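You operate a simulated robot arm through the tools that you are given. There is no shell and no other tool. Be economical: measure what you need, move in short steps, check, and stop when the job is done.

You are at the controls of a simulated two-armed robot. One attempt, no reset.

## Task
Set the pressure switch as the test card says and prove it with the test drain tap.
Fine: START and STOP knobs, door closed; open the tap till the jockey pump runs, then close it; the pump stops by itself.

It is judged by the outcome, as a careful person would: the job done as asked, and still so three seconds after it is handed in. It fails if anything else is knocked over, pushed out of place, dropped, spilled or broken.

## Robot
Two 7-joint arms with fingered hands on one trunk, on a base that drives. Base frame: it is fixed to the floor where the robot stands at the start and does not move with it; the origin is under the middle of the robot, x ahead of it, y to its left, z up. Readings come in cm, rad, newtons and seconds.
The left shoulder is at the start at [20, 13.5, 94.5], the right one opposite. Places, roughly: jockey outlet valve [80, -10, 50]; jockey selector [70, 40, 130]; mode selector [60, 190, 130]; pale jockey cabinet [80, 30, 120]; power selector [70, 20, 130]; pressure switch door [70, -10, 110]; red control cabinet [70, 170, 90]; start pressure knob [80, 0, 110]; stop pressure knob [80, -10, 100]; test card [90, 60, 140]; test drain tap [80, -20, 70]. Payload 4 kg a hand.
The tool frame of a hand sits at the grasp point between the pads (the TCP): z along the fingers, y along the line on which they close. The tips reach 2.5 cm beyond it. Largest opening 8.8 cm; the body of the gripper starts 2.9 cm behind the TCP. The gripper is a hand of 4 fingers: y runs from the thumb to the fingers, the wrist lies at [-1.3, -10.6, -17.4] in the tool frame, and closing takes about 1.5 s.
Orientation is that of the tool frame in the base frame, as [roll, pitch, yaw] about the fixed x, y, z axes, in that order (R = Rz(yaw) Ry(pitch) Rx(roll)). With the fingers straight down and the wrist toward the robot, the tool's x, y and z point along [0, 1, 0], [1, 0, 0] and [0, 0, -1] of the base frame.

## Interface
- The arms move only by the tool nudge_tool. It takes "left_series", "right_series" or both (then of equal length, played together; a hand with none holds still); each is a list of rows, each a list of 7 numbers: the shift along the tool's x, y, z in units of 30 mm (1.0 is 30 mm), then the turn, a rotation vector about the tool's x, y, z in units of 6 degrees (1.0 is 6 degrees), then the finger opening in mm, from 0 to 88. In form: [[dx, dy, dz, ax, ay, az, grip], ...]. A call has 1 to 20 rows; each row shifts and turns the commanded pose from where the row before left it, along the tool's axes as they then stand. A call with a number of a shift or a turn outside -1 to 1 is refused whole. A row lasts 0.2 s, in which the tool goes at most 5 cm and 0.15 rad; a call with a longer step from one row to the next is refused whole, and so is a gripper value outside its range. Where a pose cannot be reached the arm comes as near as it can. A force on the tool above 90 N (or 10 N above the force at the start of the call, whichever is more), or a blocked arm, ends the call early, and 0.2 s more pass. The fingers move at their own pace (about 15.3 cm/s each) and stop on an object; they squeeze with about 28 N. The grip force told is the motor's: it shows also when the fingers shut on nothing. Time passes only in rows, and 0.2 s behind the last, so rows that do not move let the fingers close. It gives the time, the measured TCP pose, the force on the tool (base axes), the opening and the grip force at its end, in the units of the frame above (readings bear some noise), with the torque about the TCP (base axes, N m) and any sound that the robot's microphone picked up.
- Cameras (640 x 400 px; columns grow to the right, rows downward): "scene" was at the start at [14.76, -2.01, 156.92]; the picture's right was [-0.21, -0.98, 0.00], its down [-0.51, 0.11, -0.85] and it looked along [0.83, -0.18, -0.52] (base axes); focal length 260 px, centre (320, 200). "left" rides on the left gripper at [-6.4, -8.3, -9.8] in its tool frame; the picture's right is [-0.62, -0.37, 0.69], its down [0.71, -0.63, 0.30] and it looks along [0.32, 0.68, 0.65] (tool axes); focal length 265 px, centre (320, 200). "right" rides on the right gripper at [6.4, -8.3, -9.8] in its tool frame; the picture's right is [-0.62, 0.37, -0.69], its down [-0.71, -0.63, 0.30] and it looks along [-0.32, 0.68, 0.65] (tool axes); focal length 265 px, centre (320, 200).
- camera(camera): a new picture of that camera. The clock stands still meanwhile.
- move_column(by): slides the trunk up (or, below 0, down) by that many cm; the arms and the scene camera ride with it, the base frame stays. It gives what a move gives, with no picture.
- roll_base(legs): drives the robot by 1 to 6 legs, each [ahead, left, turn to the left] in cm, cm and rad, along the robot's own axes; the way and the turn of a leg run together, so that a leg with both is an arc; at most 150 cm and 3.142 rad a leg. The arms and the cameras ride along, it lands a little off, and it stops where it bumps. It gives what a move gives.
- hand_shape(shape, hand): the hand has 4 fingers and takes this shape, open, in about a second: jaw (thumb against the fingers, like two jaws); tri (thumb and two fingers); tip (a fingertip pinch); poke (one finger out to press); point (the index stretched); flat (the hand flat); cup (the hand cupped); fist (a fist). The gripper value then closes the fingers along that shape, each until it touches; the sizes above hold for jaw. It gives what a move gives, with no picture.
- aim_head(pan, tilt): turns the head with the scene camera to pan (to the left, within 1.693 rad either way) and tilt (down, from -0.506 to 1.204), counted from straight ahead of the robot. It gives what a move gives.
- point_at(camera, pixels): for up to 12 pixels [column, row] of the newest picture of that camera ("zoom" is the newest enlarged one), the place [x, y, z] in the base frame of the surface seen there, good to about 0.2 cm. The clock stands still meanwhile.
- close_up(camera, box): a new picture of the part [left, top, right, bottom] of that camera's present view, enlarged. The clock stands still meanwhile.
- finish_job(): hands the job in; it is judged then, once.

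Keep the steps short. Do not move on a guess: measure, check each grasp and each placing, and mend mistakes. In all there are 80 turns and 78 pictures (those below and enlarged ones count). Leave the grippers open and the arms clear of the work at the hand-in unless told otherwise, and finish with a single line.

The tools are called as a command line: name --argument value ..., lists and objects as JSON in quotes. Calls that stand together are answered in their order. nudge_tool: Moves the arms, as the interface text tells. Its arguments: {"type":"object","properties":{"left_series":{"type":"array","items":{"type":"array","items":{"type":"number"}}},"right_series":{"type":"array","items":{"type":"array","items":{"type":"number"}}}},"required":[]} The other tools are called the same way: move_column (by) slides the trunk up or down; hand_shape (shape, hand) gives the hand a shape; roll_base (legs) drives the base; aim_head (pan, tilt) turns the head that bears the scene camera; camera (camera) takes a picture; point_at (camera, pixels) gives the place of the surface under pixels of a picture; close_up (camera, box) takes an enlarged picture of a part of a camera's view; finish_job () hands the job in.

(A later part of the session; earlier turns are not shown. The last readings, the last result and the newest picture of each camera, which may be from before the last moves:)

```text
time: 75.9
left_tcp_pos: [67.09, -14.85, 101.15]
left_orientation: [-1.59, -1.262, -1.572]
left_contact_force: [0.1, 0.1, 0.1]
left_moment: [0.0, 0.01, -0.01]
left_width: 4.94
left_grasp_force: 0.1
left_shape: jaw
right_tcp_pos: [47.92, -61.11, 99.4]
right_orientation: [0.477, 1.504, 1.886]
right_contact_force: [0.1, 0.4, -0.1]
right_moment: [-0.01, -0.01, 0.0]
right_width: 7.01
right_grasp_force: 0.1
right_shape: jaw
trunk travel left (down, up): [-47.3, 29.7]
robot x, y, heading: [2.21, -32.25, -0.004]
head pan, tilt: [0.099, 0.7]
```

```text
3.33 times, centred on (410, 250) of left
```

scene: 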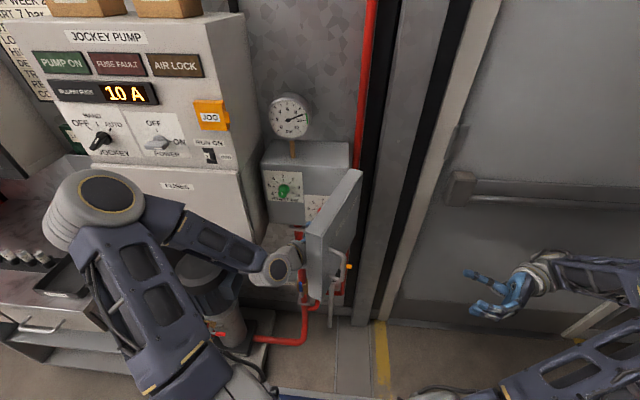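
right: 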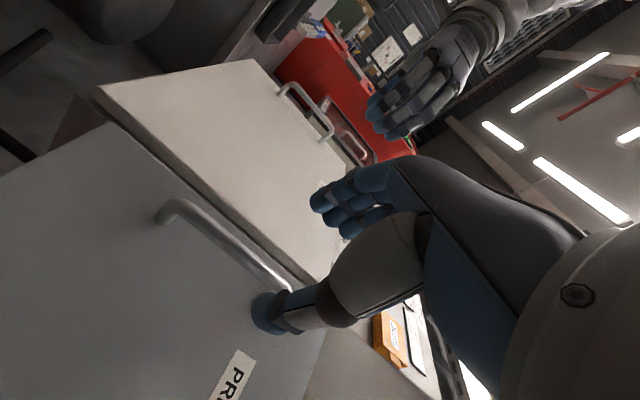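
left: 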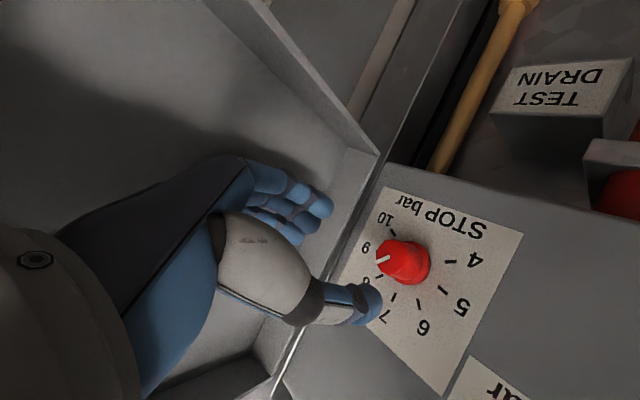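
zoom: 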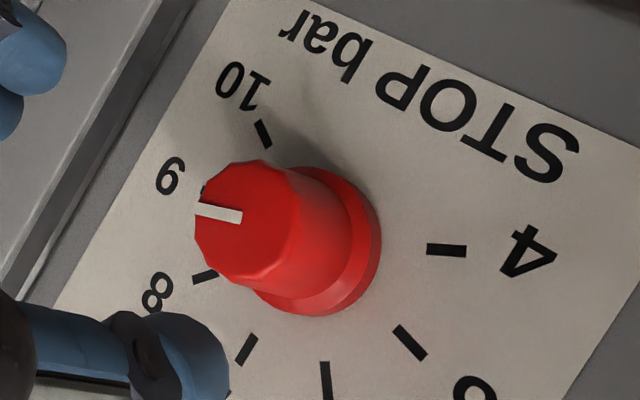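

Using ticks 4 and 5 (9 lies opposite their middle, ≈205° in the picture), the line at 191° reads ≈8.7. I regrip and add +13°, checking in grip.

nudge_tool --left_series '[[0, 0, 0.7, 0, 0, 0, 50], [0, 0, 0.7, 0, 0, 0, 50], [0, 0, 0.6, 0, 0, 0, 50], [0, 0, 0, 0, 0, 0, 20], [0, 0, 0, 0, 0, 0, 0], [0, 0, 0, 0, 0, 0, 0], [0, 0, 0, 0, 0, 0, 0], [0, 0, 0, 0, 0, 0.5, 0], [0, 0, 0, 0, 0, 0.5, 0], [0, 0, 0, 0, 0, 0.5, 0], [0, 0, 0, 0, 0, 0.5, 0], [0, 0, 0, 0, 0, 0, 0]]'

close_up --camera "left" --box '[280, 160, 440, 320]'

```text
time: 78.5
left_tcp_pos: [72.98, -14.92, 101.14]
left_orientation: [-1.577, -1.052, -1.587]
left_contact_force: [7.5, -6.8, 6.7]
left_moment: [-0.03, -0.13, -0.21]
left_width: 1.58
left_grasp_force: 28.2
left_shape: jaw
right_tcp_pos: [48.01, -61.07, 99.34]
right_orientation: [0.455, 1.504, 1.862]
right_contact_force: [0.0, 0.6, 0.1]
right_moment: [0.03, 0.01, 0.03]
right_width: 6.99
right_grasp_force: 0.1
right_shape: jaw
trunk travel left (down, up): [-47.3, 29.7]
robot x, y, heading: [2.21, -32.52, -0.001]
head pan, tilt: [0.099, 0.7]
```

```text
2.50 times, centred on (360, 240) of left
```

zoom: 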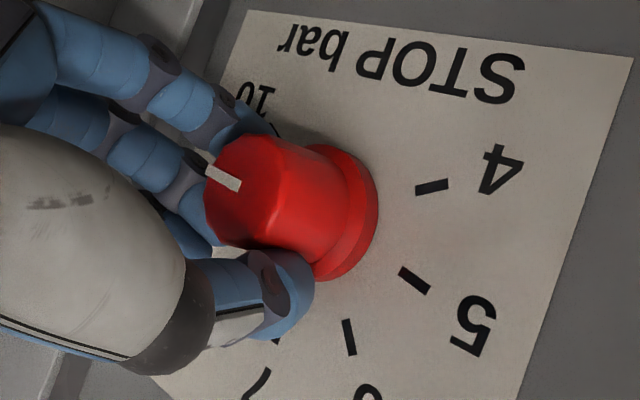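

In grip it reads ≈9.28 (line 204.6°, 9 expected ≈191.5°). I turn back 11° without letting go.

nudge_tool --left_series '[[0, 0, 0, 0, 0, -0.6, 0], [0, 0, 0, 0, 0, -0.6, 0], [0, 0, 0, 0, 0, -0.65, 0], [0, 0, 0, 0, 0, 0, 0]]'

close_up --camera "left" --box '[280, 160, 440, 320]'

```text
time: 79.5
left_tcp_pos: [73.1, -14.89, 101.15]
left_orientation: [-1.586, -1.248, -1.577]
left_contact_force: [5.8, -2.9, 8.0]
left_moment: [-0.04, -0.14, -0.19]
left_width: 1.53
left_grasp_force: 28.3
left_shape: jaw
right_tcp_pos: [48.0, -60.97, 99.38]
right_orientation: [0.478, 1.504, 1.886]
right_contact_force: [-0.2, -0.2, 0.6]
right_moment: [0.0, -0.01, -0.01]
right_width: 7.02
right_grasp_force: 0.1
right_shape: jaw
trunk travel left (down, up): [-47.3, 29.7]
robot x, y, heading: [2.3, -32.16, -0.003]
head pan, tilt: [0.099, 0.7]
```

```text
2.50 times, centred on (360, 240) of left
```

zoom: 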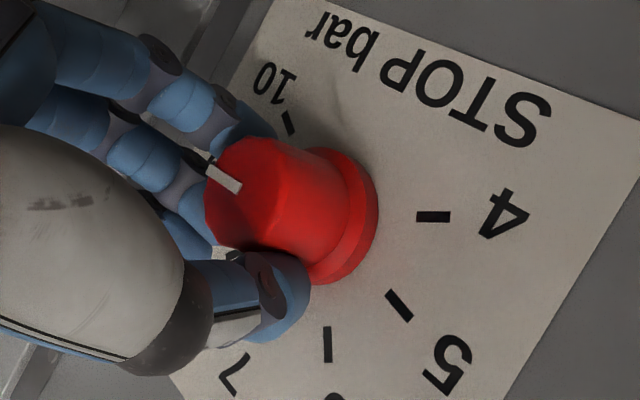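

Now ≈9.15 (line 212°, 9 at ≈205°). Another -6.5°.

nudge_tool --left_series '[[0, 0, 0, 0, 0, -0.55, 0], [0, 0, 0, 0, 0, -0.55, 0], [0, 0, 0, 0, 0, 0, 0]]'

close_up --camera "left" --box '[280, 160, 440, 320]'

```text
time: 80.3
left_tcp_pos: [73.03, -14.79, 101.06]
left_orientation: [-1.602, -1.363, -1.56]
left_contact_force: [5.8, 1.1, 5.8]
left_moment: [0.01, -0.07, -0.1]
left_width: 1.48
left_grasp_force: 28.4
left_shape: jaw
right_tcp_pos: [47.99, -60.98, 99.2]
right_orientation: [0.476, 1.504, 1.884]
right_contact_force: [0.0, -0.3, 0.9]
right_moment: [0.01, 0.0, 0.0]
right_width: 7.01
right_grasp_force: 0.0
right_shape: jaw
trunk travel left (down, up): [-47.3, 29.7]
robot x, y, heading: [2.35, -32.23, -0.007]
head pan, tilt: [0.099, 0.7]
```

```text
2.50 times, centred on (360, 240) of left
```

zoom: 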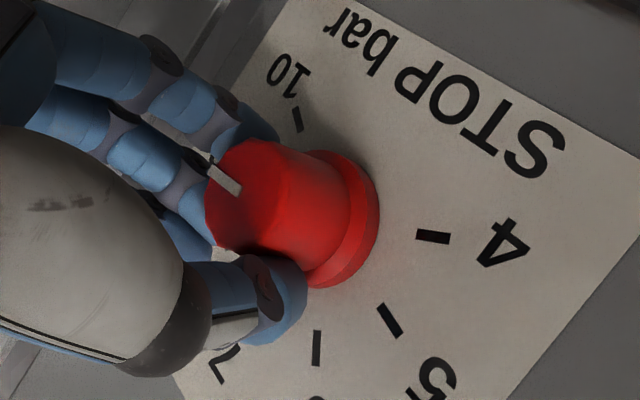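

Reads ≈9.1. A last -4.5°, then release, back off and read clean.

nudge_tool --left_series '[[0, 0, 0, 0, 0, -0.4, 0], [0, 0, 0, 0, 0, -0.4, 0], [0, 0, 0, 0, 0, 0, 0], [0, 0, 0, 0, 0, 0, 50], [0, 0, 0, 0, 0, 0, 50], [0, 0, -0.6, 0, 0, 0, 50], [0, 0, -0.7, 0, 0, 0, 50], [0, 0, -0.7, 0, 0, 0, 50]]'

close_up --camera "left" --box '[350, 190, 470, 310]'

```text
time: 82.1
left_tcp_pos: [67.11, -14.72, 101.08]
left_orientation: [-1.622, -1.446, -1.542]
left_contact_force: [0.8, -0.8, 0.4]
left_moment: [-0.03, -0.02, -0.01]
left_width: 4.97
left_grasp_force: 0.0
left_shape: jaw
right_tcp_pos: [47.9, -60.92, 99.16]
right_orientation: [0.487, 1.506, 1.895]
right_contact_force: [-0.3, -0.7, -1.1]
right_moment: [-0.01, 0.03, 0.02]
right_width: 7.03
right_grasp_force: 0.0
right_shape: jaw
trunk travel left (down, up): [-47.3, 29.7]
robot x, y, heading: [2.16, -32.5, -0.003]
head pan, tilt: [0.099, 0.7]
```

```text
3.33 times, centred on (410, 250) of left
```

zoom: 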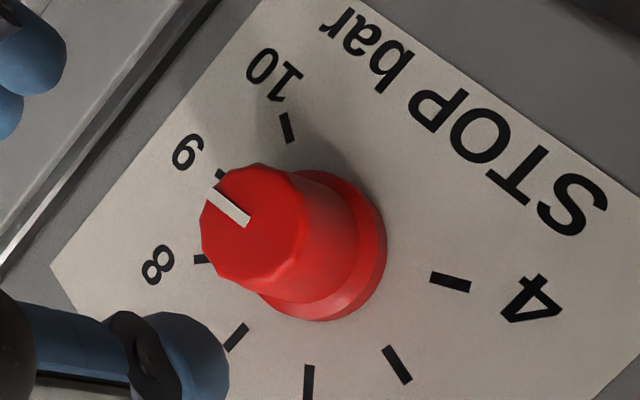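

STOP reads ≈9.05 – good. Now I withdraw the left hand by backing the base 26 cm and look at the door.

roll_base --legs '[[-26, 0, 0]]'

camera --camera "scene"

point_at --camera "scene" --pixels '[[300, 200], [310, 240], [320, 180], [330, 220]]'

```text
time: 84.0
left_tcp_pos: [41.11, -14.76, 101.11]
left_orientation: [-1.601, -1.447, -1.564]
left_contact_force: [-0.4, -0.8, -0.1]
left_moment: [-0.03, -0.03, 0.03]
left_width: 4.96
left_grasp_force: 0.1
left_shape: jaw
right_tcp_pos: [22.14, -60.94, 99.51]
right_orientation: [0.466, 1.504, 1.874]
right_contact_force: [0.0, -0.3, 0.3]
right_moment: [-0.03, 0.02, -0.02]
right_width: 7.01
right_grasp_force: 0.0
right_shape: jaw
trunk travel left (down, up): [-47.3, 29.7]
robot x, y, heading: [-23.75, -32.09, -0.001]
head pan, tilt: [0.099, 0.7]
```

```text
9 pictures are left
```

scene: 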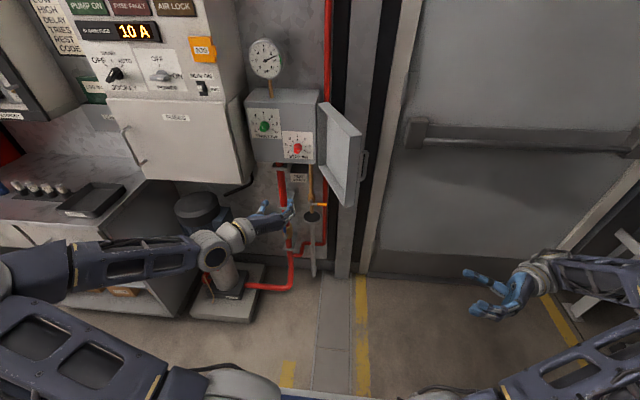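

```text
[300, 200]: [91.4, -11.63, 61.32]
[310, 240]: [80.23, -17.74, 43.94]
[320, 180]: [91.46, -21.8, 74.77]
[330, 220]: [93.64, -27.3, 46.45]
```

The door is open past 90°. I measure its face and free edge: (345,170), (358,150), (352,200), (322,130).

point_at --camera "scene" --pixels '[[345, 170], [358, 145], [348, 203], [324, 140], [366, 165], [359, 190], [324, 198], [312, 206], [312, 216]]'

```text
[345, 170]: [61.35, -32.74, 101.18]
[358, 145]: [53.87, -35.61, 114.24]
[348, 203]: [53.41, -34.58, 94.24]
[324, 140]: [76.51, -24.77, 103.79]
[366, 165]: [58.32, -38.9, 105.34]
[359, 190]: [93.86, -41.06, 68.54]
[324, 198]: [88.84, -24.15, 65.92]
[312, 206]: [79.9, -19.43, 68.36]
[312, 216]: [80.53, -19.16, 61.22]
```

Door is at ~2.1 rad (tip [53.5,-35]). Plan: right fist sweeps it leftward by its outer face, then the left fingertips push it shut. First make the fist and reach the right hand ahead to x≈52 at y≈-61.

hand_shape --hand "right" --shape "fist"

nudge_tool --right_series '[[0, -0.99, 0.16, 0, 0, 0, 88], [0, -0.99, 0.16, 0, 0, 0, 88], [0, -0.99, 0.16, 0, 0, 0, 88], [0, -0.99, 0.16, 0, 0, 0, 88], [0, -0.99, 0.16, 0, 0, 0, 88], [0, -0.99, 0.16, 0, 0, 0, 88], [0, -0.99, 0.16, 0, 0, 0, 88], [0, -0.99, 0.16, 0, 0, 0, 88], [0, -0.99, 0.16, 0, 0, 0, 88], [0, -0.99, 0.16, 0, 0, 0, 88]]' --left_series '[[0, 0, 0, 0, 0, 0, 0], [0, 0, 0, 0, 0, 0, 0], [0, 0, 0, 0, 0, 0, 0], [0, 0, 0, 0, 0, 0, 0], [0, 0, 0, 0, 0, 0, 0], [0, 0, 0, 0, 0, 0, 0], [0, 0, 0, 0, 0, 0, 0], [0, 0, 0, 0, 0, 0, 0], [0, 0, 0, 0, 0, 0, 0], [0, 0, 0, 0, 0, 0, 0]]'

```text
time: 84.9
left_tcp_pos: [41.16, -14.7, 101.1]
left_orientation: [-1.618, -1.445, -1.544]
left_contact_force: [0.2, 0.3, 1.1]
left_moment: [0.0, 0.0, 0.01]
left_width: 4.98
left_grasp_force: 0.0
left_shape: jaw
right_tcp_pos: [22.03, -61.01, 99.43]
right_orientation: [0.465, 1.504, 1.872]
right_contact_force: [0.5, -0.3, 0.0]
right_moment: [0.02, 0.01, -0.01]
right_width: 0.01
right_grasp_force: 0.1
right_shape: fist
trunk travel left (down, up): [-47.3, 29.7]
robot x, y, heading: [-23.67, -32.09, -0.002]
head pan, tilt: [0.099, 0.7]
```

```text
time: 87.1
left_tcp_pos: [41.2, -14.73, 101.06]
left_orientation: [-1.615, -1.446, -1.549]
left_contact_force: [0.1, 0.1, 0.5]
left_moment: [0.01, 0.0, 0.02]
left_width: 0.01
left_grasp_force: 27.9
left_shape: jaw
right_tcp_pos: [42.74, -56.83, 99.89]
right_orientation: [0.499, 1.504, 1.904]
right_contact_force: [0.6, -0.5, -0.1]
right_moment: [-0.04, 0.01, 0.03]
right_width: 0.01
right_grasp_force: 0.0
right_shape: fist
right hand out of reach, approached as far as the arm can: row 5, 6, 7, 8, 9, 10
trunk travel left (down, up): [-47.3, 29.7]
robot x, y, heading: [-23.74, -32.05, -0.005]
head pan, tilt: [0.099, 0.7]
```

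Right fist at [42.7, -56.8]. I drive 10 ahead then 38 left, sweeping the door; the left hand stays ahead of it and clear.

roll_base --legs '[[10, 0, 0], [0, 39, 0]]'

camera --camera "scene"

```text
time: 90.3
left_tcp_pos: [51.24, 24.28, 101.23]
left_orientation: [-1.591, -1.447, -1.575]
left_contact_force: [0.4, 0.8, -0.5]
left_moment: [-0.03, 0.0, -0.02]
left_width: 0.0
left_grasp_force: 27.7
left_shape: jaw
right_tcp_pos: [52.74, -17.75, 99.86]
right_orientation: [0.455, 1.504, 1.858]
right_contact_force: [-0.3, 0.7, 0.5]
right_moment: [-0.01, 0.01, 0.0]
right_width: 0.0
right_grasp_force: 0.1
right_shape: fist
trunk travel left (down, up): [-47.3, 29.7]
robot x, y, heading: [-13.41, 7.08, -0.002]
head pan, tilt: [0.099, 0.7]
```

```text
8 pictures are left
```

scene: 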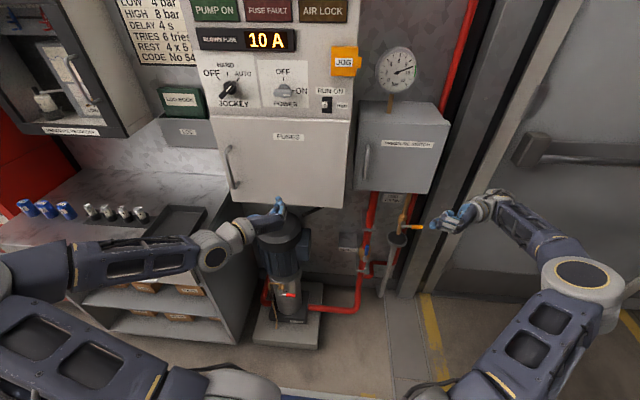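

The door has swung shut. I verify with depth points on its face: (370,140), (440,145), (430,180), (365,180).

point_at --camera "scene" --pixels '[[361, 140], [440, 140], [427, 180], [380, 180], [398, 226], [412, 226], [398, 237], [404, 215], [398, 250]]'

close_up --camera "scene" --box '[335, 160, 475, 300]'

```text
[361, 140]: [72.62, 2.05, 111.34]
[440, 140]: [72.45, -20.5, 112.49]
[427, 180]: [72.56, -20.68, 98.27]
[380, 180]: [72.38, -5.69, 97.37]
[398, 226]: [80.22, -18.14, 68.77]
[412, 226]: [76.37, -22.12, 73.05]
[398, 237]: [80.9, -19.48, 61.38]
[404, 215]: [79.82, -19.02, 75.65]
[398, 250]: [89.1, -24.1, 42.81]
```

```text
2.86 times, centred on (405, 230) of scene
```

zoom: 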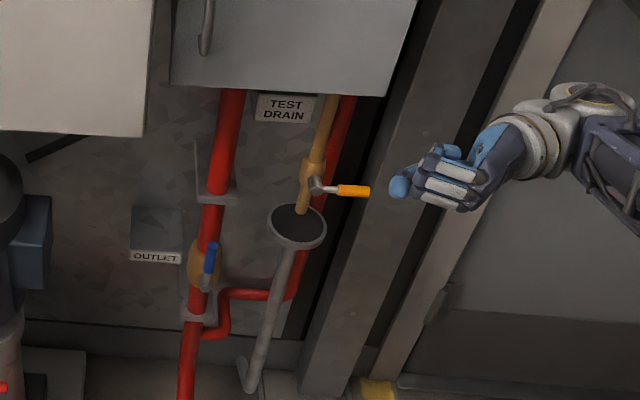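

The door is flush shut (72.5 both sides). Now the tap lever; it points right, across the pipe (closed). I measure: spindle (404,225), lever (408..422, 226).

point_at --camera "zoom" --pixels '[[318, 186], [330, 188], [342, 190], [355, 191], [367, 191], [312, 170], [303, 205], [320, 130]]'

```text
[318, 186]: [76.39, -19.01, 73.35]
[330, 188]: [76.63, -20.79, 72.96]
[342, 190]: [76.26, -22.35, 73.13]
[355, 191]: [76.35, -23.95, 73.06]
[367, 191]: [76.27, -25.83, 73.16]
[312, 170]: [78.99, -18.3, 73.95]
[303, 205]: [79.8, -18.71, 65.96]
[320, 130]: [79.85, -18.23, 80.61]
```

Lever: spindle [76.4,-19,73.3], grip y -22…-26, z 73.1. I will push it with the closed right hand: turn that hand to point ahead again, then lower the trunk 22 cm.

hand_shape --hand "right" --shape "jaw"

nudge_tool --right_series '[[0, 0, 0, 0.96, 0, 0, 0], [0, 0, 0, 0.96, 0, 0, 0], [0, 0, 0, 0.96, 0, 0, 0], [0, 0, 0, 0.96, 0, 0, 0], [0, 0, 0, 0.96, 0, 0, 0], [0, 0, 0, 0.96, 0, 0, 0], [0, 0, 0, 0.96, 0, 0, 0], [0, 0, 0, 0.96, 0, 0, 0], [0, 0, 0, 0.96, 0, 0, 0], [0, 0, 0, 0.96, 0, 0, 0], [0, 0, 0, 0.96, 0, 0, 0], [0, 0, 0, 0.96, 0, 0, 0], [0, 0, 0, 0.96, 0, 0, 0], [0, 0, 0, 0.96, 0, 0, 0]]'

move_column --by -20

```text
time: 91.2
left_tcp_pos: [51.14, 24.36, 101.14]
left_orientation: [-1.611, -1.449, -1.555]
left_contact_force: [-0.6, -0.1, -0.5]
left_moment: [0.01, -0.02, 0.0]
left_width: 0.03
left_grasp_force: 27.7
left_shape: jaw
right_tcp_pos: [52.72, -17.82, 99.87]
right_orientation: [0.464, 1.504, 1.866]
right_contact_force: [0.4, -0.3, -0.5]
right_moment: [-0.03, 0.0, 0.0]
right_width: 8.77
right_grasp_force: 0.0
right_shape: jaw
trunk travel left (down, up): [-47.3, 29.7]
robot x, y, heading: [-13.8, 7.28, -0.002]
head pan, tilt: [0.099, 0.7]
```

```text
time: 94.2
left_tcp_pos: [51.29, 24.32, 101.22]
left_orientation: [-1.613, -1.447, -1.551]
left_contact_force: [0.9, -0.3, 0.4]
left_moment: [0.01, 0.01, 0.01]
left_width: 0.02
left_grasp_force: 27.9
left_shape: jaw
right_tcp_pos: [52.68, -17.73, 99.89]
right_orientation: [1.882, 1.505, 1.877]
right_contact_force: [0.2, 0.3, 0.9]
right_moment: [0.0, 0.01, 0.03]
right_width: 0.03
right_grasp_force: 28.2
right_shape: jaw
trunk travel left (down, up): [-47.3, 29.7]
robot x, y, heading: [-13.67, 6.85, -0.006]
head pan, tilt: [0.099, 0.7]
```

```text
time: 96.3
left_tcp_pos: [51.18, 24.36, 81.15]
left_orientation: [-1.617, -1.448, -1.55]
left_contact_force: [-0.4, 1.1, 0.5]
left_moment: [-0.01, 0.01, 0.01]
left_width: 0.01
left_grasp_force: 28.1
left_shape: jaw
right_tcp_pos: [52.72, -17.75, 79.82]
right_orientation: [1.864, 1.504, 1.858]
right_contact_force: [0.4, -0.1, -0.5]
right_moment: [-0.01, 0.03, 0.0]
right_width: 0.0
right_grasp_force: 28.1
right_shape: jaw
trunk travel left (down, up): [-27.3, 49.7]
robot x, y, heading: [-13.43, 7.01, -0.003]
head pan, tilt: [0.099, 0.7]
```

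Left hand retracts 15 cm; then the base goes 20 ahead, 6.5 right so the right hand is above the lever end.

nudge_tool --left_series '[[0, 0, -1, 0, 0, 0, 60], [0, 0, -1, 0, 0, 0, 60], [0, 0, -1, 0, 0, 0, 60], [0, 0, -1, 0, 0, 0, 60], [0, 0, -1, 0, 0, 0, 60]]'

roll_base --legs '[[20, -6.8, 0]]'

aim_head --pan -0.2 --tilt 0.65

camera --camera "scene"

```text
time: 97.5
left_tcp_pos: [41.32, 29.48, 81.73]
left_orientation: [-1.614, -1.447, -1.556]
left_contact_force: [0.2, 0.4, -0.2]
left_moment: [-0.03, 0.02, -0.03]
left_width: 5.99
left_grasp_force: 0.0
left_shape: jaw
left hand out of reach, approached as far as the arm can: row 2, 3, 4, 5
right_tcp_pos: [52.71, -17.7, 79.88]
right_orientation: [1.872, 1.503, 1.865]
right_contact_force: [-0.2, -0.2, -0.2]
right_moment: [-0.01, 0.01, -0.03]
right_width: 0.03
right_grasp_force: 27.9
right_shape: jaw
trunk travel left (down, up): [-27.3, 49.7]
robot x, y, heading: [-13.81, 6.85, -0.006]
head pan, tilt: [0.099, 0.7]
```

```text
time: 99.2
left_tcp_pos: [61.72, 22.46, 81.81]
left_orientation: [-1.607, -1.446, -1.564]
left_contact_force: [1.0, -0.4, 0.4]
left_moment: [0.02, 0.02, -0.01]
left_width: 6.01
left_grasp_force: 0.0
left_shape: jaw
right_tcp_pos: [72.99, -24.89, 79.94]
right_orientation: [1.865, 1.502, 1.86]
right_contact_force: [0.2, -0.5, -0.1]
right_moment: [-0.02, -0.02, -0.01]
right_width: 0.01
right_grasp_force: 27.9
right_shape: jaw
trunk travel left (down, up): [-27.3, 49.7]
robot x, y, heading: [6.69, -0.01, -0.006]
head pan, tilt: [0.099, 0.7]
```

```text
time: 100.0
left_tcp_pos: [61.54, 22.54, 81.7]
left_orientation: [-1.61, -1.446, -1.56]
left_contact_force: [-0.1, -0.2, -0.7]
left_moment: [-0.03, -0.03, 0.01]
left_width: 5.99
left_grasp_force: 0.0
left_shape: jaw
right_tcp_pos: [72.91, -24.89, 79.9]
right_orientation: [1.896, 1.503, 1.891]
right_contact_force: [0.2, -0.3, -0.1]
right_moment: [0.01, -0.01, -0.04]
right_width: 0.0
right_grasp_force: 28.0
right_shape: jaw
trunk travel left (down, up): [-27.3, 49.7]
robot x, y, heading: [6.79, -0.21, -0.005]
head pan, tilt: [-0.201, 0.649]
```

```text
6 pictures are left
```

scene: 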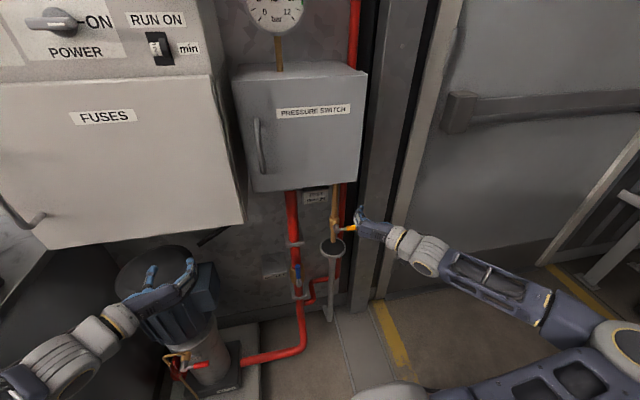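

The hand is above and in front of the lever. I go 2.5 cm further in, then down in small steps, watching the force to learn which way the lever turns.

nudge_tool --right_series '[[0, -0.1, 0.4, 0, 0, 0, 0], [0, 0, 0.45, 0, 0, 0, 0], [0.4, 0, 0, 0, 0, 0, 0], [0.4, 0, 0, 0, 0, 0, 0], [0, 0, 0, 0, 0, 0, 0]]'

nudge_tool --right_series '[[0.25, 0, 0, 0, 0, 0, 0], [0.25, 0, 0, 0, 0, 0, 0], [0, 0, 0, 0, 0, 0, 0]]'

nudge_tool --right_series '[[0.25, 0, 0, 0, 0, 0, 0], [0.25, 0, 0, 0, 0, 0, 0], [0, 0, 0, 0, 0, 0, 0]]'

```text
time: 101.2
left_tcp_pos: [61.77, 22.52, 81.71]
left_orientation: [-1.617, -1.447, -1.553]
left_contact_force: [0.2, -0.9, -0.2]
left_moment: [-0.01, -0.01, -0.02]
left_width: 5.99
left_grasp_force: 0.1
left_shape: jaw
right_tcp_pos: [75.44, -24.98, 77.5]
right_orientation: [1.888, 1.503, 1.881]
right_contact_force: [-0.3, 1.0, -0.6]
right_moment: [0.0, 0.0, 0.03]
right_width: 0.0
right_grasp_force: 28.2
right_shape: jaw
trunk travel left (down, up): [-27.3, 49.7]
robot x, y, heading: [6.56, 0.09, -0.006]
head pan, tilt: [-0.201, 0.649]
```

```text
time: 102.0
left_tcp_pos: [61.7, 22.41, 81.82]
left_orientation: [-1.607, -1.447, -1.563]
left_contact_force: [0.4, 0.3, 0.1]
left_moment: [0.0, -0.01, 0.01]
left_width: 5.98
left_grasp_force: 0.1
left_shape: jaw
right_tcp_pos: [75.4, -24.91, 75.89]
right_orientation: [1.887, 1.502, 1.881]
right_contact_force: [-0.8, -0.2, 0.8]
right_moment: [-0.01, 0.0, 0.0]
right_width: 0.02
right_grasp_force: 28.0
right_shape: jaw
trunk travel left (down, up): [-27.3, 49.7]
robot x, y, heading: [6.58, -0.16, -0.012]
head pan, tilt: [-0.201, 0.649]
```

```text
time: 102.8
left_tcp_pos: [61.79, 22.49, 81.76]
left_orientation: [-1.611, -1.448, -1.56]
left_contact_force: [-0.1, 0.4, -0.2]
left_moment: [0.01, 0.02, -0.03]
left_width: 5.98
left_grasp_force: 0.1
left_shape: jaw
right_tcp_pos: [75.42, -24.82, 74.51]
right_orientation: [1.874, 1.503, 1.868]
right_contact_force: [-0.8, 0.1, 0.1]
right_moment: [-0.01, -0.03, -0.02]
right_width: 0.0
right_grasp_force: 27.9
right_shape: jaw
trunk travel left (down, up): [-27.3, 49.7]
robot x, y, heading: [6.79, 0.11, -0.008]
head pan, tilt: [-0.201, 0.649]
```

nudge_tool --right_series '[[0.25, 0, 0, 0, 0, 0, 0], [0, 0, 0, 0, 0, 0, 0]]'

nudge_tool --right_series '[[0.25, 0, 0, 0, 0, 0, 0], [0, 0, 0, 0, 0, 0, 0]]'

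close_up --camera "scene" --box '[290, 180, 420, 270]'

```text
time: 103.4
left_tcp_pos: [61.64, 22.42, 81.88]
left_orientation: [-1.604, -1.447, -1.566]
left_contact_force: [-0.7, 0.0, 0.1]
left_moment: [0.0, 0.0, 0.02]
left_width: 6.0
left_grasp_force: 0.1
left_shape: jaw
right_tcp_pos: [75.37, -24.65, 73.98]
right_orientation: [1.774, 1.503, 1.768]
right_contact_force: [1.3, -2.9, 26.6]
right_moment: [0.07, -0.47, -0.07]
right_width: 0.01
right_grasp_force: 28.0
right_shape: jaw
trunk travel left (down, up): [-27.3, 49.7]
robot x, y, heading: [6.72, -0.01, -0.005]
head pan, tilt: [-0.201, 0.649]
```

```text
time: 104.0
left_tcp_pos: [61.59, 22.43, 81.78]
left_orientation: [-1.611, -1.445, -1.561]
left_contact_force: [0.2, 0.4, 0.5]
left_moment: [0.0, -0.02, -0.04]
left_width: 5.99
left_grasp_force: 0.1
left_shape: jaw
right_tcp_pos: [75.39, -24.67, 73.9]
right_orientation: [1.563, 1.501, 1.558]
right_contact_force: [-0.6, -9.5, 50.6]
right_moment: [0.07, -0.82, -0.18]
right_width: 0.0
right_grasp_force: 28.0
right_shape: jaw
trunk travel left (down, up): [-27.3, 49.7]
robot x, y, heading: [6.53, 0.32, -0.01]
head pan, tilt: [-0.201, 0.649]
```

```text
4.44 times, centred on (355, 225) of scene
```

zoom: 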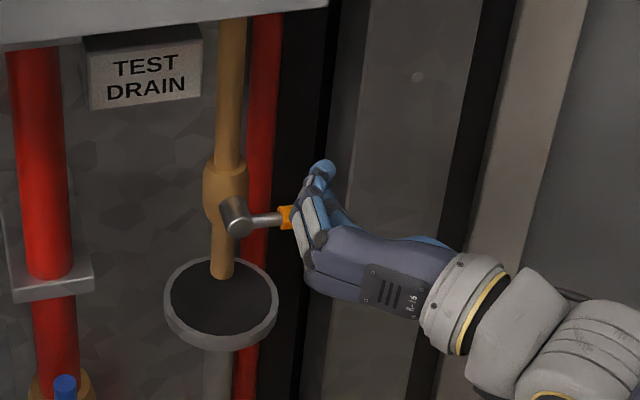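

Down is blocked (50 N, lever unmoved: closed stop), so it opens upward. I lift off, back out, go below the lever to z≈65.5, y≈-25.5, and come in again.

nudge_tool --right_series '[[-0.5, 0, 0, 0, 0, 0, 0], [0, 0, -0.8, 0, 0, 0, 0], [0, -0.3, -0.8, 0, 0, 0, 0], [0.8, 0, 0, 0, 0, 0, 0], [0.8, 0, 0, 0, 0, 0, 0], [0.8, 0, 0, 0, 0, 0, 0], [0.8, 0, 0, 0, 0, 0, 0], [0, 0, 0.8, 0, 0, 0, 0], [0, 0, 0.8, 0, 0, 0, 0], [0, 0, 0, 0, 0, 0, 0]]'

```text
time: 106.2
left_tcp_pos: [61.82, 22.52, 81.69]
left_orientation: [-1.615, -1.447, -1.557]
left_contact_force: [-1.1, -0.2, -0.1]
left_moment: [0.0, 0.0, 0.03]
left_width: 5.99
left_grasp_force: 0.1
left_shape: jaw
right_tcp_pos: [75.14, -25.17, 64.84]
right_orientation: [1.884, 1.503, 1.876]
right_contact_force: [0.0, -0.4, 0.5]
right_moment: [0.02, -0.05, 0.0]
right_width: 0.0
right_grasp_force: 28.1
right_shape: jaw
trunk travel left (down, up): [-27.3, 49.7]
robot x, y, heading: [6.5, 0.18, -0.007]
head pan, tilt: [-0.201, 0.649]
```

Below the lever without contact. I now push up in small steps, listening for the pump.

nudge_tool --right_series '[[-0.3, 0, 0, 0, 0, 0, 0], [-0.3, 0, 0, 0, 0, 0, 0], [-0.3, 0, 0, 0, 0, 0, 0], [-0.3, 0, 0, 0, 0, 0, 0], [-0.3, 0, 0, 0, 0, 0, 0], [0, 0, 0, 0, 0, 0, 0]]'

nudge_tool --right_series '[[-0.25, 0, 0, 0, 0, 0, 0], [-0.25, 0, 0, 0, 0, 0, 0], [-0.25, 0, 0, 0, 0, 0, 0], [0, 0, 0, 0, 0, 0, 0]]'

```text
time: 107.6
left_tcp_pos: [61.77, 22.5, 81.69]
left_orientation: [-1.606, -1.447, -1.565]
left_contact_force: [0.4, 0.4, 0.0]
left_moment: [0.0, 0.02, 0.0]
left_width: 6.0
left_grasp_force: 0.0
left_shape: jaw
right_tcp_pos: [75.2, -25.38, 69.27]
right_orientation: [1.885, 1.502, 1.876]
right_contact_force: [-0.6, -0.7, -0.8]
right_moment: [0.05, 0.01, 0.0]
right_width: 0.0
right_grasp_force: 27.8
right_shape: jaw
trunk travel left (down, up): [-27.3, 49.7]
robot x, y, heading: [6.51, 0.11, -0.006]
head pan, tilt: [-0.201, 0.649]
```

```text
time: 108.6
left_tcp_pos: [61.7, 22.54, 81.82]
left_orientation: [-1.624, -1.447, -1.546]
left_contact_force: [-1.2, 0.3, 0.5]
left_moment: [0.02, 0.03, -0.05]
left_width: 5.99
left_grasp_force: 0.0
left_shape: jaw
right_tcp_pos: [75.33, -25.61, 71.52]
right_orientation: [1.899, 1.503, 1.894]
right_contact_force: [-0.7, -0.3, 0.4]
right_moment: [-0.01, -0.01, -0.04]
right_width: 0.0
right_grasp_force: 27.6
right_shape: jaw
trunk travel left (down, up): [-27.3, 49.7]
robot x, y, heading: [6.13, 0.37, -0.006]
head pan, tilt: [-0.201, 0.649]
```

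nudge_tool --right_series '[[0, 0.3, 0, 0, 0, 0, 0], [-0.25, 0, 0, 0, 0, 0, 0], [-0.25, 0.05, 0, 0, 0, 0, 0], [-0.25, 0.05, 0, 0, 0, 0, 0], [0, 0, 0, 0, 0, 0, 0]]'

nudge_tool --right_series '[[-0.25, 0.1, 0, 0, 0, 0, 0], [-0.25, 0.1, 0, 0, 0, 0, 0], [0, 0, 0, 0, 0, 0, 0]]'

close_up --camera "scene" --box '[270, 0, 430, 270]'

```text
time: 109.8
left_tcp_pos: [61.69, 22.51, 81.85]
left_orientation: [-1.602, -1.447, -1.569]
left_contact_force: [-0.2, 0.0, -0.3]
left_moment: [0.0, -0.02, 0.05]
left_width: 5.98
left_grasp_force: 0.1
left_shape: jaw
right_tcp_pos: [75.3, -24.42, 73.93]
right_orientation: [1.894, 1.499, 1.886]
right_contact_force: [0.3, -0.2, -0.8]
right_moment: [0.03, 0.03, -0.02]
right_width: 0.0
right_grasp_force: 28.3
right_shape: jaw
trunk travel left (down, up): [-27.3, 49.7]
robot x, y, heading: [6.77, -0.1, -0.008]
head pan, tilt: [-0.201, 0.649]
```

```text
time: 110.6
left_tcp_pos: [61.64, 22.49, 81.7]
left_orientation: [-1.613, -1.449, -1.557]
left_contact_force: [-0.1, -0.5, 0.2]
left_moment: [-0.02, 0.0, -0.01]
left_width: 6.0
left_grasp_force: 0.2
left_shape: jaw
right_tcp_pos: [75.64, -23.95, 75.31]
right_orientation: [1.892, 1.502, 1.887]
right_contact_force: [-0.4, 0.2, -0.4]
right_moment: [0.02, -0.01, 0.02]
right_width: 0.0
right_grasp_force: 28.1
right_shape: jaw
trunk travel left (down, up): [-27.3, 49.7]
robot x, y, heading: [6.45, 0.28, -0.014]
head pan, tilt: [-0.201, 0.649]
```

```text
1.48 times, centred on (350, 135) of scene
```

zoom: 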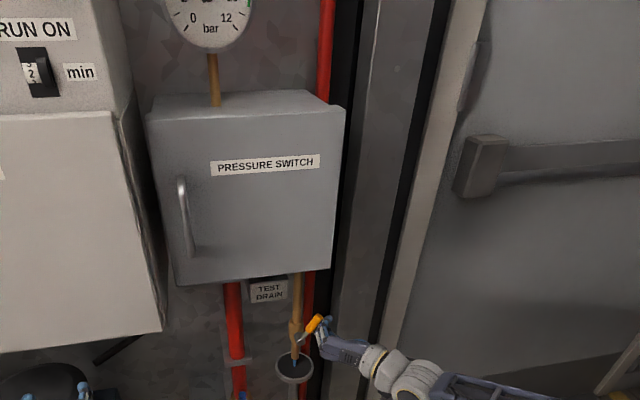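

The lever has turned ~40° up and water shows in the funnel. I lift it a bit more and wait, listening for the pump; the head turns to the lamps and gauge.

nudge_tool --right_series '[[-0.25, 0.15, 0, 0, 0, 0, 0], [-0.25, 0.15, 0, 0, 0, 0, 0], [0, 0, 0, 0, 0, 0, 0], [0, 0, 0, 0, 0, 0, 0], [0, 0, 0, 0, 0, 0, 0]]'

aim_head --pan 0.2 --tilt 0.1

camera --camera "scene"

```text
time: 111.8
left_tcp_pos: [61.62, 22.41, 81.79]
left_orientation: [-1.61, -1.447, -1.561]
left_contact_force: [-0.2, 0.1, 0.4]
left_moment: [0.02, 0.0, -0.01]
left_width: 6.0
left_grasp_force: 0.1
left_shape: jaw
right_tcp_pos: [75.32, -23.23, 76.93]
right_orientation: [1.883, 1.504, 1.876]
right_contact_force: [-0.8, 0.3, 0.6]
right_moment: [0.02, 0.0, 0.0]
right_width: 0.0
right_grasp_force: 28.2
right_shape: jaw
trunk travel left (down, up): [-27.3, 49.7]
robot x, y, heading: [6.63, 0.27, -0.007]
head pan, tilt: [-0.201, 0.649]
```

```text
time: 112.8
left_tcp_pos: [61.64, 22.52, 81.7]
left_orientation: [-1.609, -1.446, -1.563]
left_contact_force: [-0.1, -0.4, -0.1]
left_moment: [-0.02, 0.0, -0.01]
left_width: 5.99
left_grasp_force: 0.1
left_shape: jaw
right_tcp_pos: [75.44, -23.3, 76.98]
right_orientation: [1.904, 1.503, 1.897]
right_contact_force: [-0.7, 0.5, -0.6]
right_moment: [0.02, 0.01, -0.01]
right_width: 0.0
right_grasp_force: 28.6
right_shape: jaw
trunk travel left (down, up): [-27.3, 49.7]
robot x, y, heading: [6.53, 0.14, -0.001]
head pan, tilt: [0.201, 0.099]
```

```text
3 pictures are left
```

scene: 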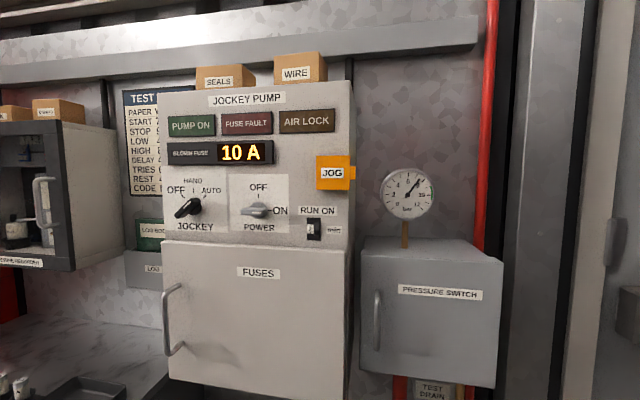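

The gauge has fallen to about 7.5. I wait in short steps for the pump's sound.

nudge_tool --right_series '[[0, 0, 0, 0, 0, 0, 0], [0, 0, 0, 0, 0, 0, 0], [0, 0, 0, 0, 0, 0, 0], [0, 0, 0, 0, 0, 0, 0]]'

```text
time: 113.8
left_tcp_pos: [61.72, 22.42, 81.68]
left_orientation: [-1.614, -1.447, -1.554]
left_contact_force: [0.5, -0.1, -0.3]
left_moment: [0.0, 0.01, 0.04]
left_width: 6.0
left_grasp_force: 0.0
left_shape: jaw
right_tcp_pos: [75.47, -23.15, 76.85]
right_orientation: [1.89, 1.502, 1.885]
right_contact_force: [-0.4, 0.2, -0.9]
right_moment: [0.01, 0.0, -0.01]
right_width: 0.0
right_grasp_force: 28.0
right_shape: jaw
trunk travel left (down, up): [-27.3, 49.7]
robot x, y, heading: [6.68, -0.09, -0.008]
head pan, tilt: [0.201, 0.099]
```

nudge_tool --right_series '[[0, 0, 0, 0, 0, 0, 0], [0, 0, 0, 0, 0, 0, 0], [0, 0, 0, 0, 0, 0, 0], [0, 0, 0, 0, 0, 0, 0], [0, 0, 0, 0, 0, 0, 0], [0, 0, 0, 0, 0, 0, 0]]'

```text
time: 115.2
left_tcp_pos: [61.68, 22.55, 81.84]
left_orientation: [-1.615, -1.446, -1.556]
left_contact_force: [0.2, 0.4, 0.1]
left_moment: [0.0, 0.0, 0.03]
left_width: 6.0
left_grasp_force: 0.1
left_shape: jaw
right_tcp_pos: [75.46, -23.2, 76.92]
right_orientation: [1.879, 1.503, 1.873]
right_contact_force: [-0.1, 0.4, 0.2]
right_moment: [0.02, 0.01, 0.03]
right_width: 0.0
right_grasp_force: 27.9
right_shape: jaw
trunk travel left (down, up): [-27.3, 49.7]
robot x, y, heading: [6.5, 0.15, -0.007]
head pan, tilt: [0.201, 0.099]
```

No sound reported; by now the pressure should be under 7. One close-up of lamps and gauge.

close_up --camera "scene" --box '[150, 80, 450, 260]'

```text
2.13 times, centred on (300, 170) of scene
```

zoom: 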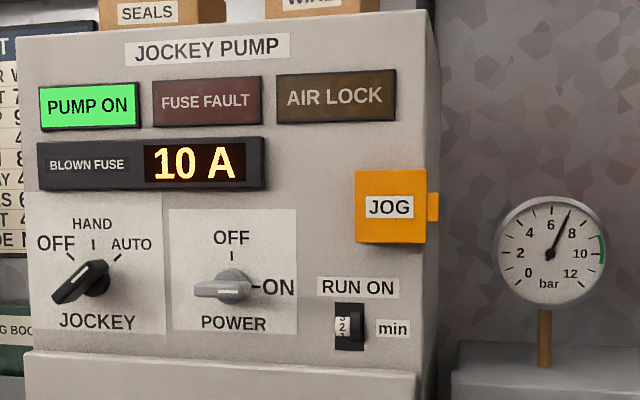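

PUMP ON is lit at about 6.9 bar – start proven. Now close: back out, go above the lever, come in at y≈-22.5 and push it down to its stop.

nudge_tool --right_series '[[0.3, 0, 0, 0, 0, 0, 0], [0, 0, -0.9, 0, 0, 0, 0], [0, 0, -0.9, 0, 0, 0, 0], [-0.9, 0.1, 0, 0, 0, 0, 0], [-0.9, 0.1, 0, 0, 0, 0, 0], [-0.8, 0.1, 0, 0, 0, 0, 0], [0, 0, 0.9, 0, 0, 0, 0], [0, 0, 0.9, 0, 0, 0, 0], [0.4, -0.05, 0, 0, 0, 0, 0], [0.4, -0.05, 0, 0, 0, 0, 0], [0.4, -0.1, 0, 0, 0, 0, 0], [0.4, -0.1, 0, 0, 0, 0, 0], [0.4, -0.15, 0, 0, 0, 0, 0], [0.4, -0.15, 0, 0, 0, 0, 0], [0.3, -0.1, 0, 0, 0, 0, 0], [0, 0, 0, 0, 0, 0, 0]]'

```text
time: 118.6
left_tcp_pos: [61.66, 22.39, 81.75]
left_orientation: [-1.613, -1.446, -1.559]
left_contact_force: [-0.1, 0.4, 0.0]
left_moment: [-0.02, -0.01, 0.02]
left_width: 6.01
left_grasp_force: 0.1
left_shape: jaw
right_tcp_pos: [75.52, -24.26, 75.66]
right_orientation: [1.88, 1.503, 1.873]
right_contact_force: [0.4, 0.1, 0.0]
right_moment: [-0.04, 0.04, 0.03]
right_width: 0.0
right_grasp_force: 27.5
right_shape: jaw
trunk travel left (down, up): [-27.3, 49.7]
robot x, y, heading: [6.38, -0.14, -0.009]
head pan, tilt: [0.201, 0.099]
```

Continue down to the stop, watching for the same ~25–50 N as before at z≈74.

nudge_tool --right_series '[[0.25, -0.03, 0, 0, 0, 0, 0], [0.25, -0.03, 0, 0, 0, 0, 0], [0.25, 0, 0, 0, 0, 0, 0], [0.2, 0, 0, 0, 0, 0, 0], [0, 0, 0, 0, 0, 0, 0]]'

close_up --camera "scene" --box '[150, 80, 450, 260]'

```text
time: 119.8
left_tcp_pos: [61.6, 22.44, 81.71]
left_orientation: [-1.618, -1.446, -1.553]
left_contact_force: [0.2, 0.0, 0.2]
left_moment: [-0.01, 0.01, -0.02]
left_width: 5.99
left_grasp_force: 0.0
left_shape: jaw
right_tcp_pos: [75.49, -24.34, 72.88]
right_orientation: [1.874, 1.502, 1.868]
right_contact_force: [-0.9, 0.3, -0.2]
right_moment: [0.04, -0.02, -0.04]
right_width: 0.02
right_grasp_force: 28.3
right_shape: jaw
trunk travel left (down, up): [-27.3, 49.7]
robot x, y, heading: [6.68, 0.12, -0.007]
head pan, tilt: [0.201, 0.099]
```

```text
2.13 times, centred on (300, 170) of scene
```

zoom: 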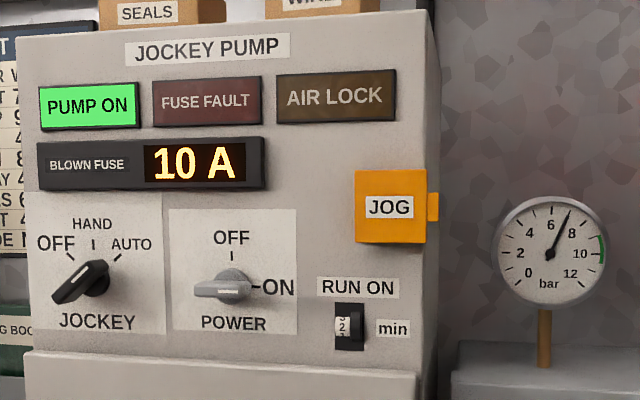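

The pressure stays ~6.9 with the hand lower than the lever's stop: I missed the lever, which must stand steeper. I back out, go to its upper left (y≈-16, z≈79) and will sweep right and down.

nudge_tool --right_series '[[0, 0, -0.9, 0, 0, 0, 0], [0, 0, -0.9, 0, 0, 0, 0], [-0.9, 0, 0, 0, 0, 0, 0], [-0.9, 0, 0, 0, 0, 0, 0], [-0.3, 0.9, 0, 0, 0, 0, 0], [0, 0.95, 0, 0, 0, 0, 0], [0, 0.95, 0, 0, 0, 0, 0], [0, 0, 0, 0, 0, 0, 0]]'

```text
time: 121.6
left_tcp_pos: [61.65, 22.41, 81.68]
left_orientation: [-1.603, -1.447, -1.568]
left_contact_force: [-0.7, 0.9, -0.5]
left_moment: [0.0, 0.0, -0.02]
left_width: 5.99
left_grasp_force: 0.1
left_shape: jaw
right_tcp_pos: [69.96, -16.26, 79.79]
right_orientation: [1.868, 1.505, 1.859]
right_contact_force: [-0.6, -0.1, 0.2]
right_moment: [-0.02, -0.02, 0.01]
right_width: 0.01
right_grasp_force: 27.7
right_shape: jaw
trunk travel left (down, up): [-27.3, 49.7]
robot x, y, heading: [6.51, 0.13, -0.01]
head pan, tilt: [0.201, 0.099]
```

nudge_tool --right_series '[[0.15, 0, 0.9, 0, 0, 0, 0], [0.2, 0, 0.87, 0, 0, 0, 0], [0, -0.4, 0, 0, 0, 0, 0], [0, -0.4, 0, 0, 0, 0, 0], [0, -0.4, 0, 0, 0, 0, 0], [0, -0.4, 0, 0, 0, 0, 0], [0, -0.4, 0, 0, 0, 0, 0], [0.3, -0.15, 0, 0, 0, 0, 0], [0.3, -0.15, 0, 0, 0, 0, 0], [0.3, -0.12, 0, 0, 0, 0, 0], [0.3, -0.1, 0, 0, 0, 0, 0], [0, 0, 0, 0, 0, 0, 0]]'

```text
time: 124.2
left_tcp_pos: [61.62, 22.55, 81.7]
left_orientation: [-1.616, -1.447, -1.554]
left_contact_force: [-0.2, 0.9, 0.6]
left_moment: [0.04, 0.01, -0.01]
left_width: 5.98
left_grasp_force: 0.1
left_shape: jaw
right_tcp_pos: [75.47, -23.57, 74.47]
right_orientation: [1.888, 1.503, 1.882]
right_contact_force: [-0.2, 0.3, 0.6]
right_moment: [0.01, 0.0, 0.02]
right_width: 0.0
right_grasp_force: 27.9
right_shape: jaw
trunk travel left (down, up): [-27.3, 49.7]
robot x, y, heading: [6.35, -0.03, -0.005]
head pan, tilt: [0.201, 0.099]
5 turns are left
```

Pushing on down to the stop in two small steps; a reaction of ~25–50 N at z≈74 will confirm it is closed.

nudge_tool --right_series '[[0.2, 0, 0, 0, 0, 0, 0], [0, 0, 0, 0, 0, 0, 0]]'

nudge_tool --right_series '[[0.25, 0, 0, 0, 0, 0, 0], [0, 0, 0, 0, 0, 0, 0]]'

nudge_tool --right_series '[[0.1, 0, 0, 0, 0, 0, 0], [0, 0, 0, 0, 0, 0, 0]]'

```text
time: 124.8
left_tcp_pos: [61.66, 22.53, 81.83]
left_orientation: [-1.619, -1.448, -1.552]
left_contact_force: [-1.1, -0.4, 0.6]
left_moment: [0.0, 0.01, 0.0]
left_width: 6.0
left_grasp_force: 0.0
left_shape: jaw
right_tcp_pos: [75.37, -23.49, 74.2]
right_orientation: [1.802, 1.503, 1.795]
right_contact_force: [1.5, -1.5, 18.5]
right_moment: [0.04, -0.34, 0.0]
right_width: 0.0
right_grasp_force: 28.6
right_shape: jaw
trunk travel left (down, up): [-27.3, 49.7]
robot x, y, heading: [6.67, -0.19, -0.007]
head pan, tilt: [0.201, 0.099]
```

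```text
time: 125.4
left_tcp_pos: [61.63, 22.51, 81.82]
left_orientation: [-1.616, -1.446, -1.554]
left_contact_force: [0.2, -0.1, -1.2]
left_moment: [0.02, -0.02, 0.02]
left_width: 5.99
left_grasp_force: 0.1
left_shape: jaw
right_tcp_pos: [75.29, -23.54, 73.92]
right_orientation: [1.559, 1.503, 1.552]
right_contact_force: [2.4, -6.3, 45.4]
right_moment: [0.09, -0.84, -0.14]
right_width: 0.02
right_grasp_force: 28.4
right_shape: jaw
trunk travel left (down, up): [-27.3, 49.7]
robot x, y, heading: [6.55, 0.26, -0.009]
head pan, tilt: [0.201, 0.099]
```

```text
time: 126.0
left_tcp_pos: [61.61, 22.51, 81.71]
left_orientation: [-1.613, -1.446, -1.558]
left_contact_force: [0.7, -0.4, 0.6]
left_moment: [-0.01, 0.02, -0.02]
left_width: 6.0
left_grasp_force: 0.0
left_shape: jaw
right_tcp_pos: [75.38, -23.44, 73.99]
right_orientation: [1.483, 1.498, 1.479]
right_contact_force: [1.3, -9.7, 53.8]
right_moment: [0.14, -0.96, -0.14]
right_width: 0.05
right_grasp_force: 28.2
right_shape: jaw
trunk travel left (down, up): [-27.3, 49.7]
robot x, y, heading: [6.52, -0.14, -0.006]
head pan, tilt: [0.201, 0.099]
4 turns are left
```

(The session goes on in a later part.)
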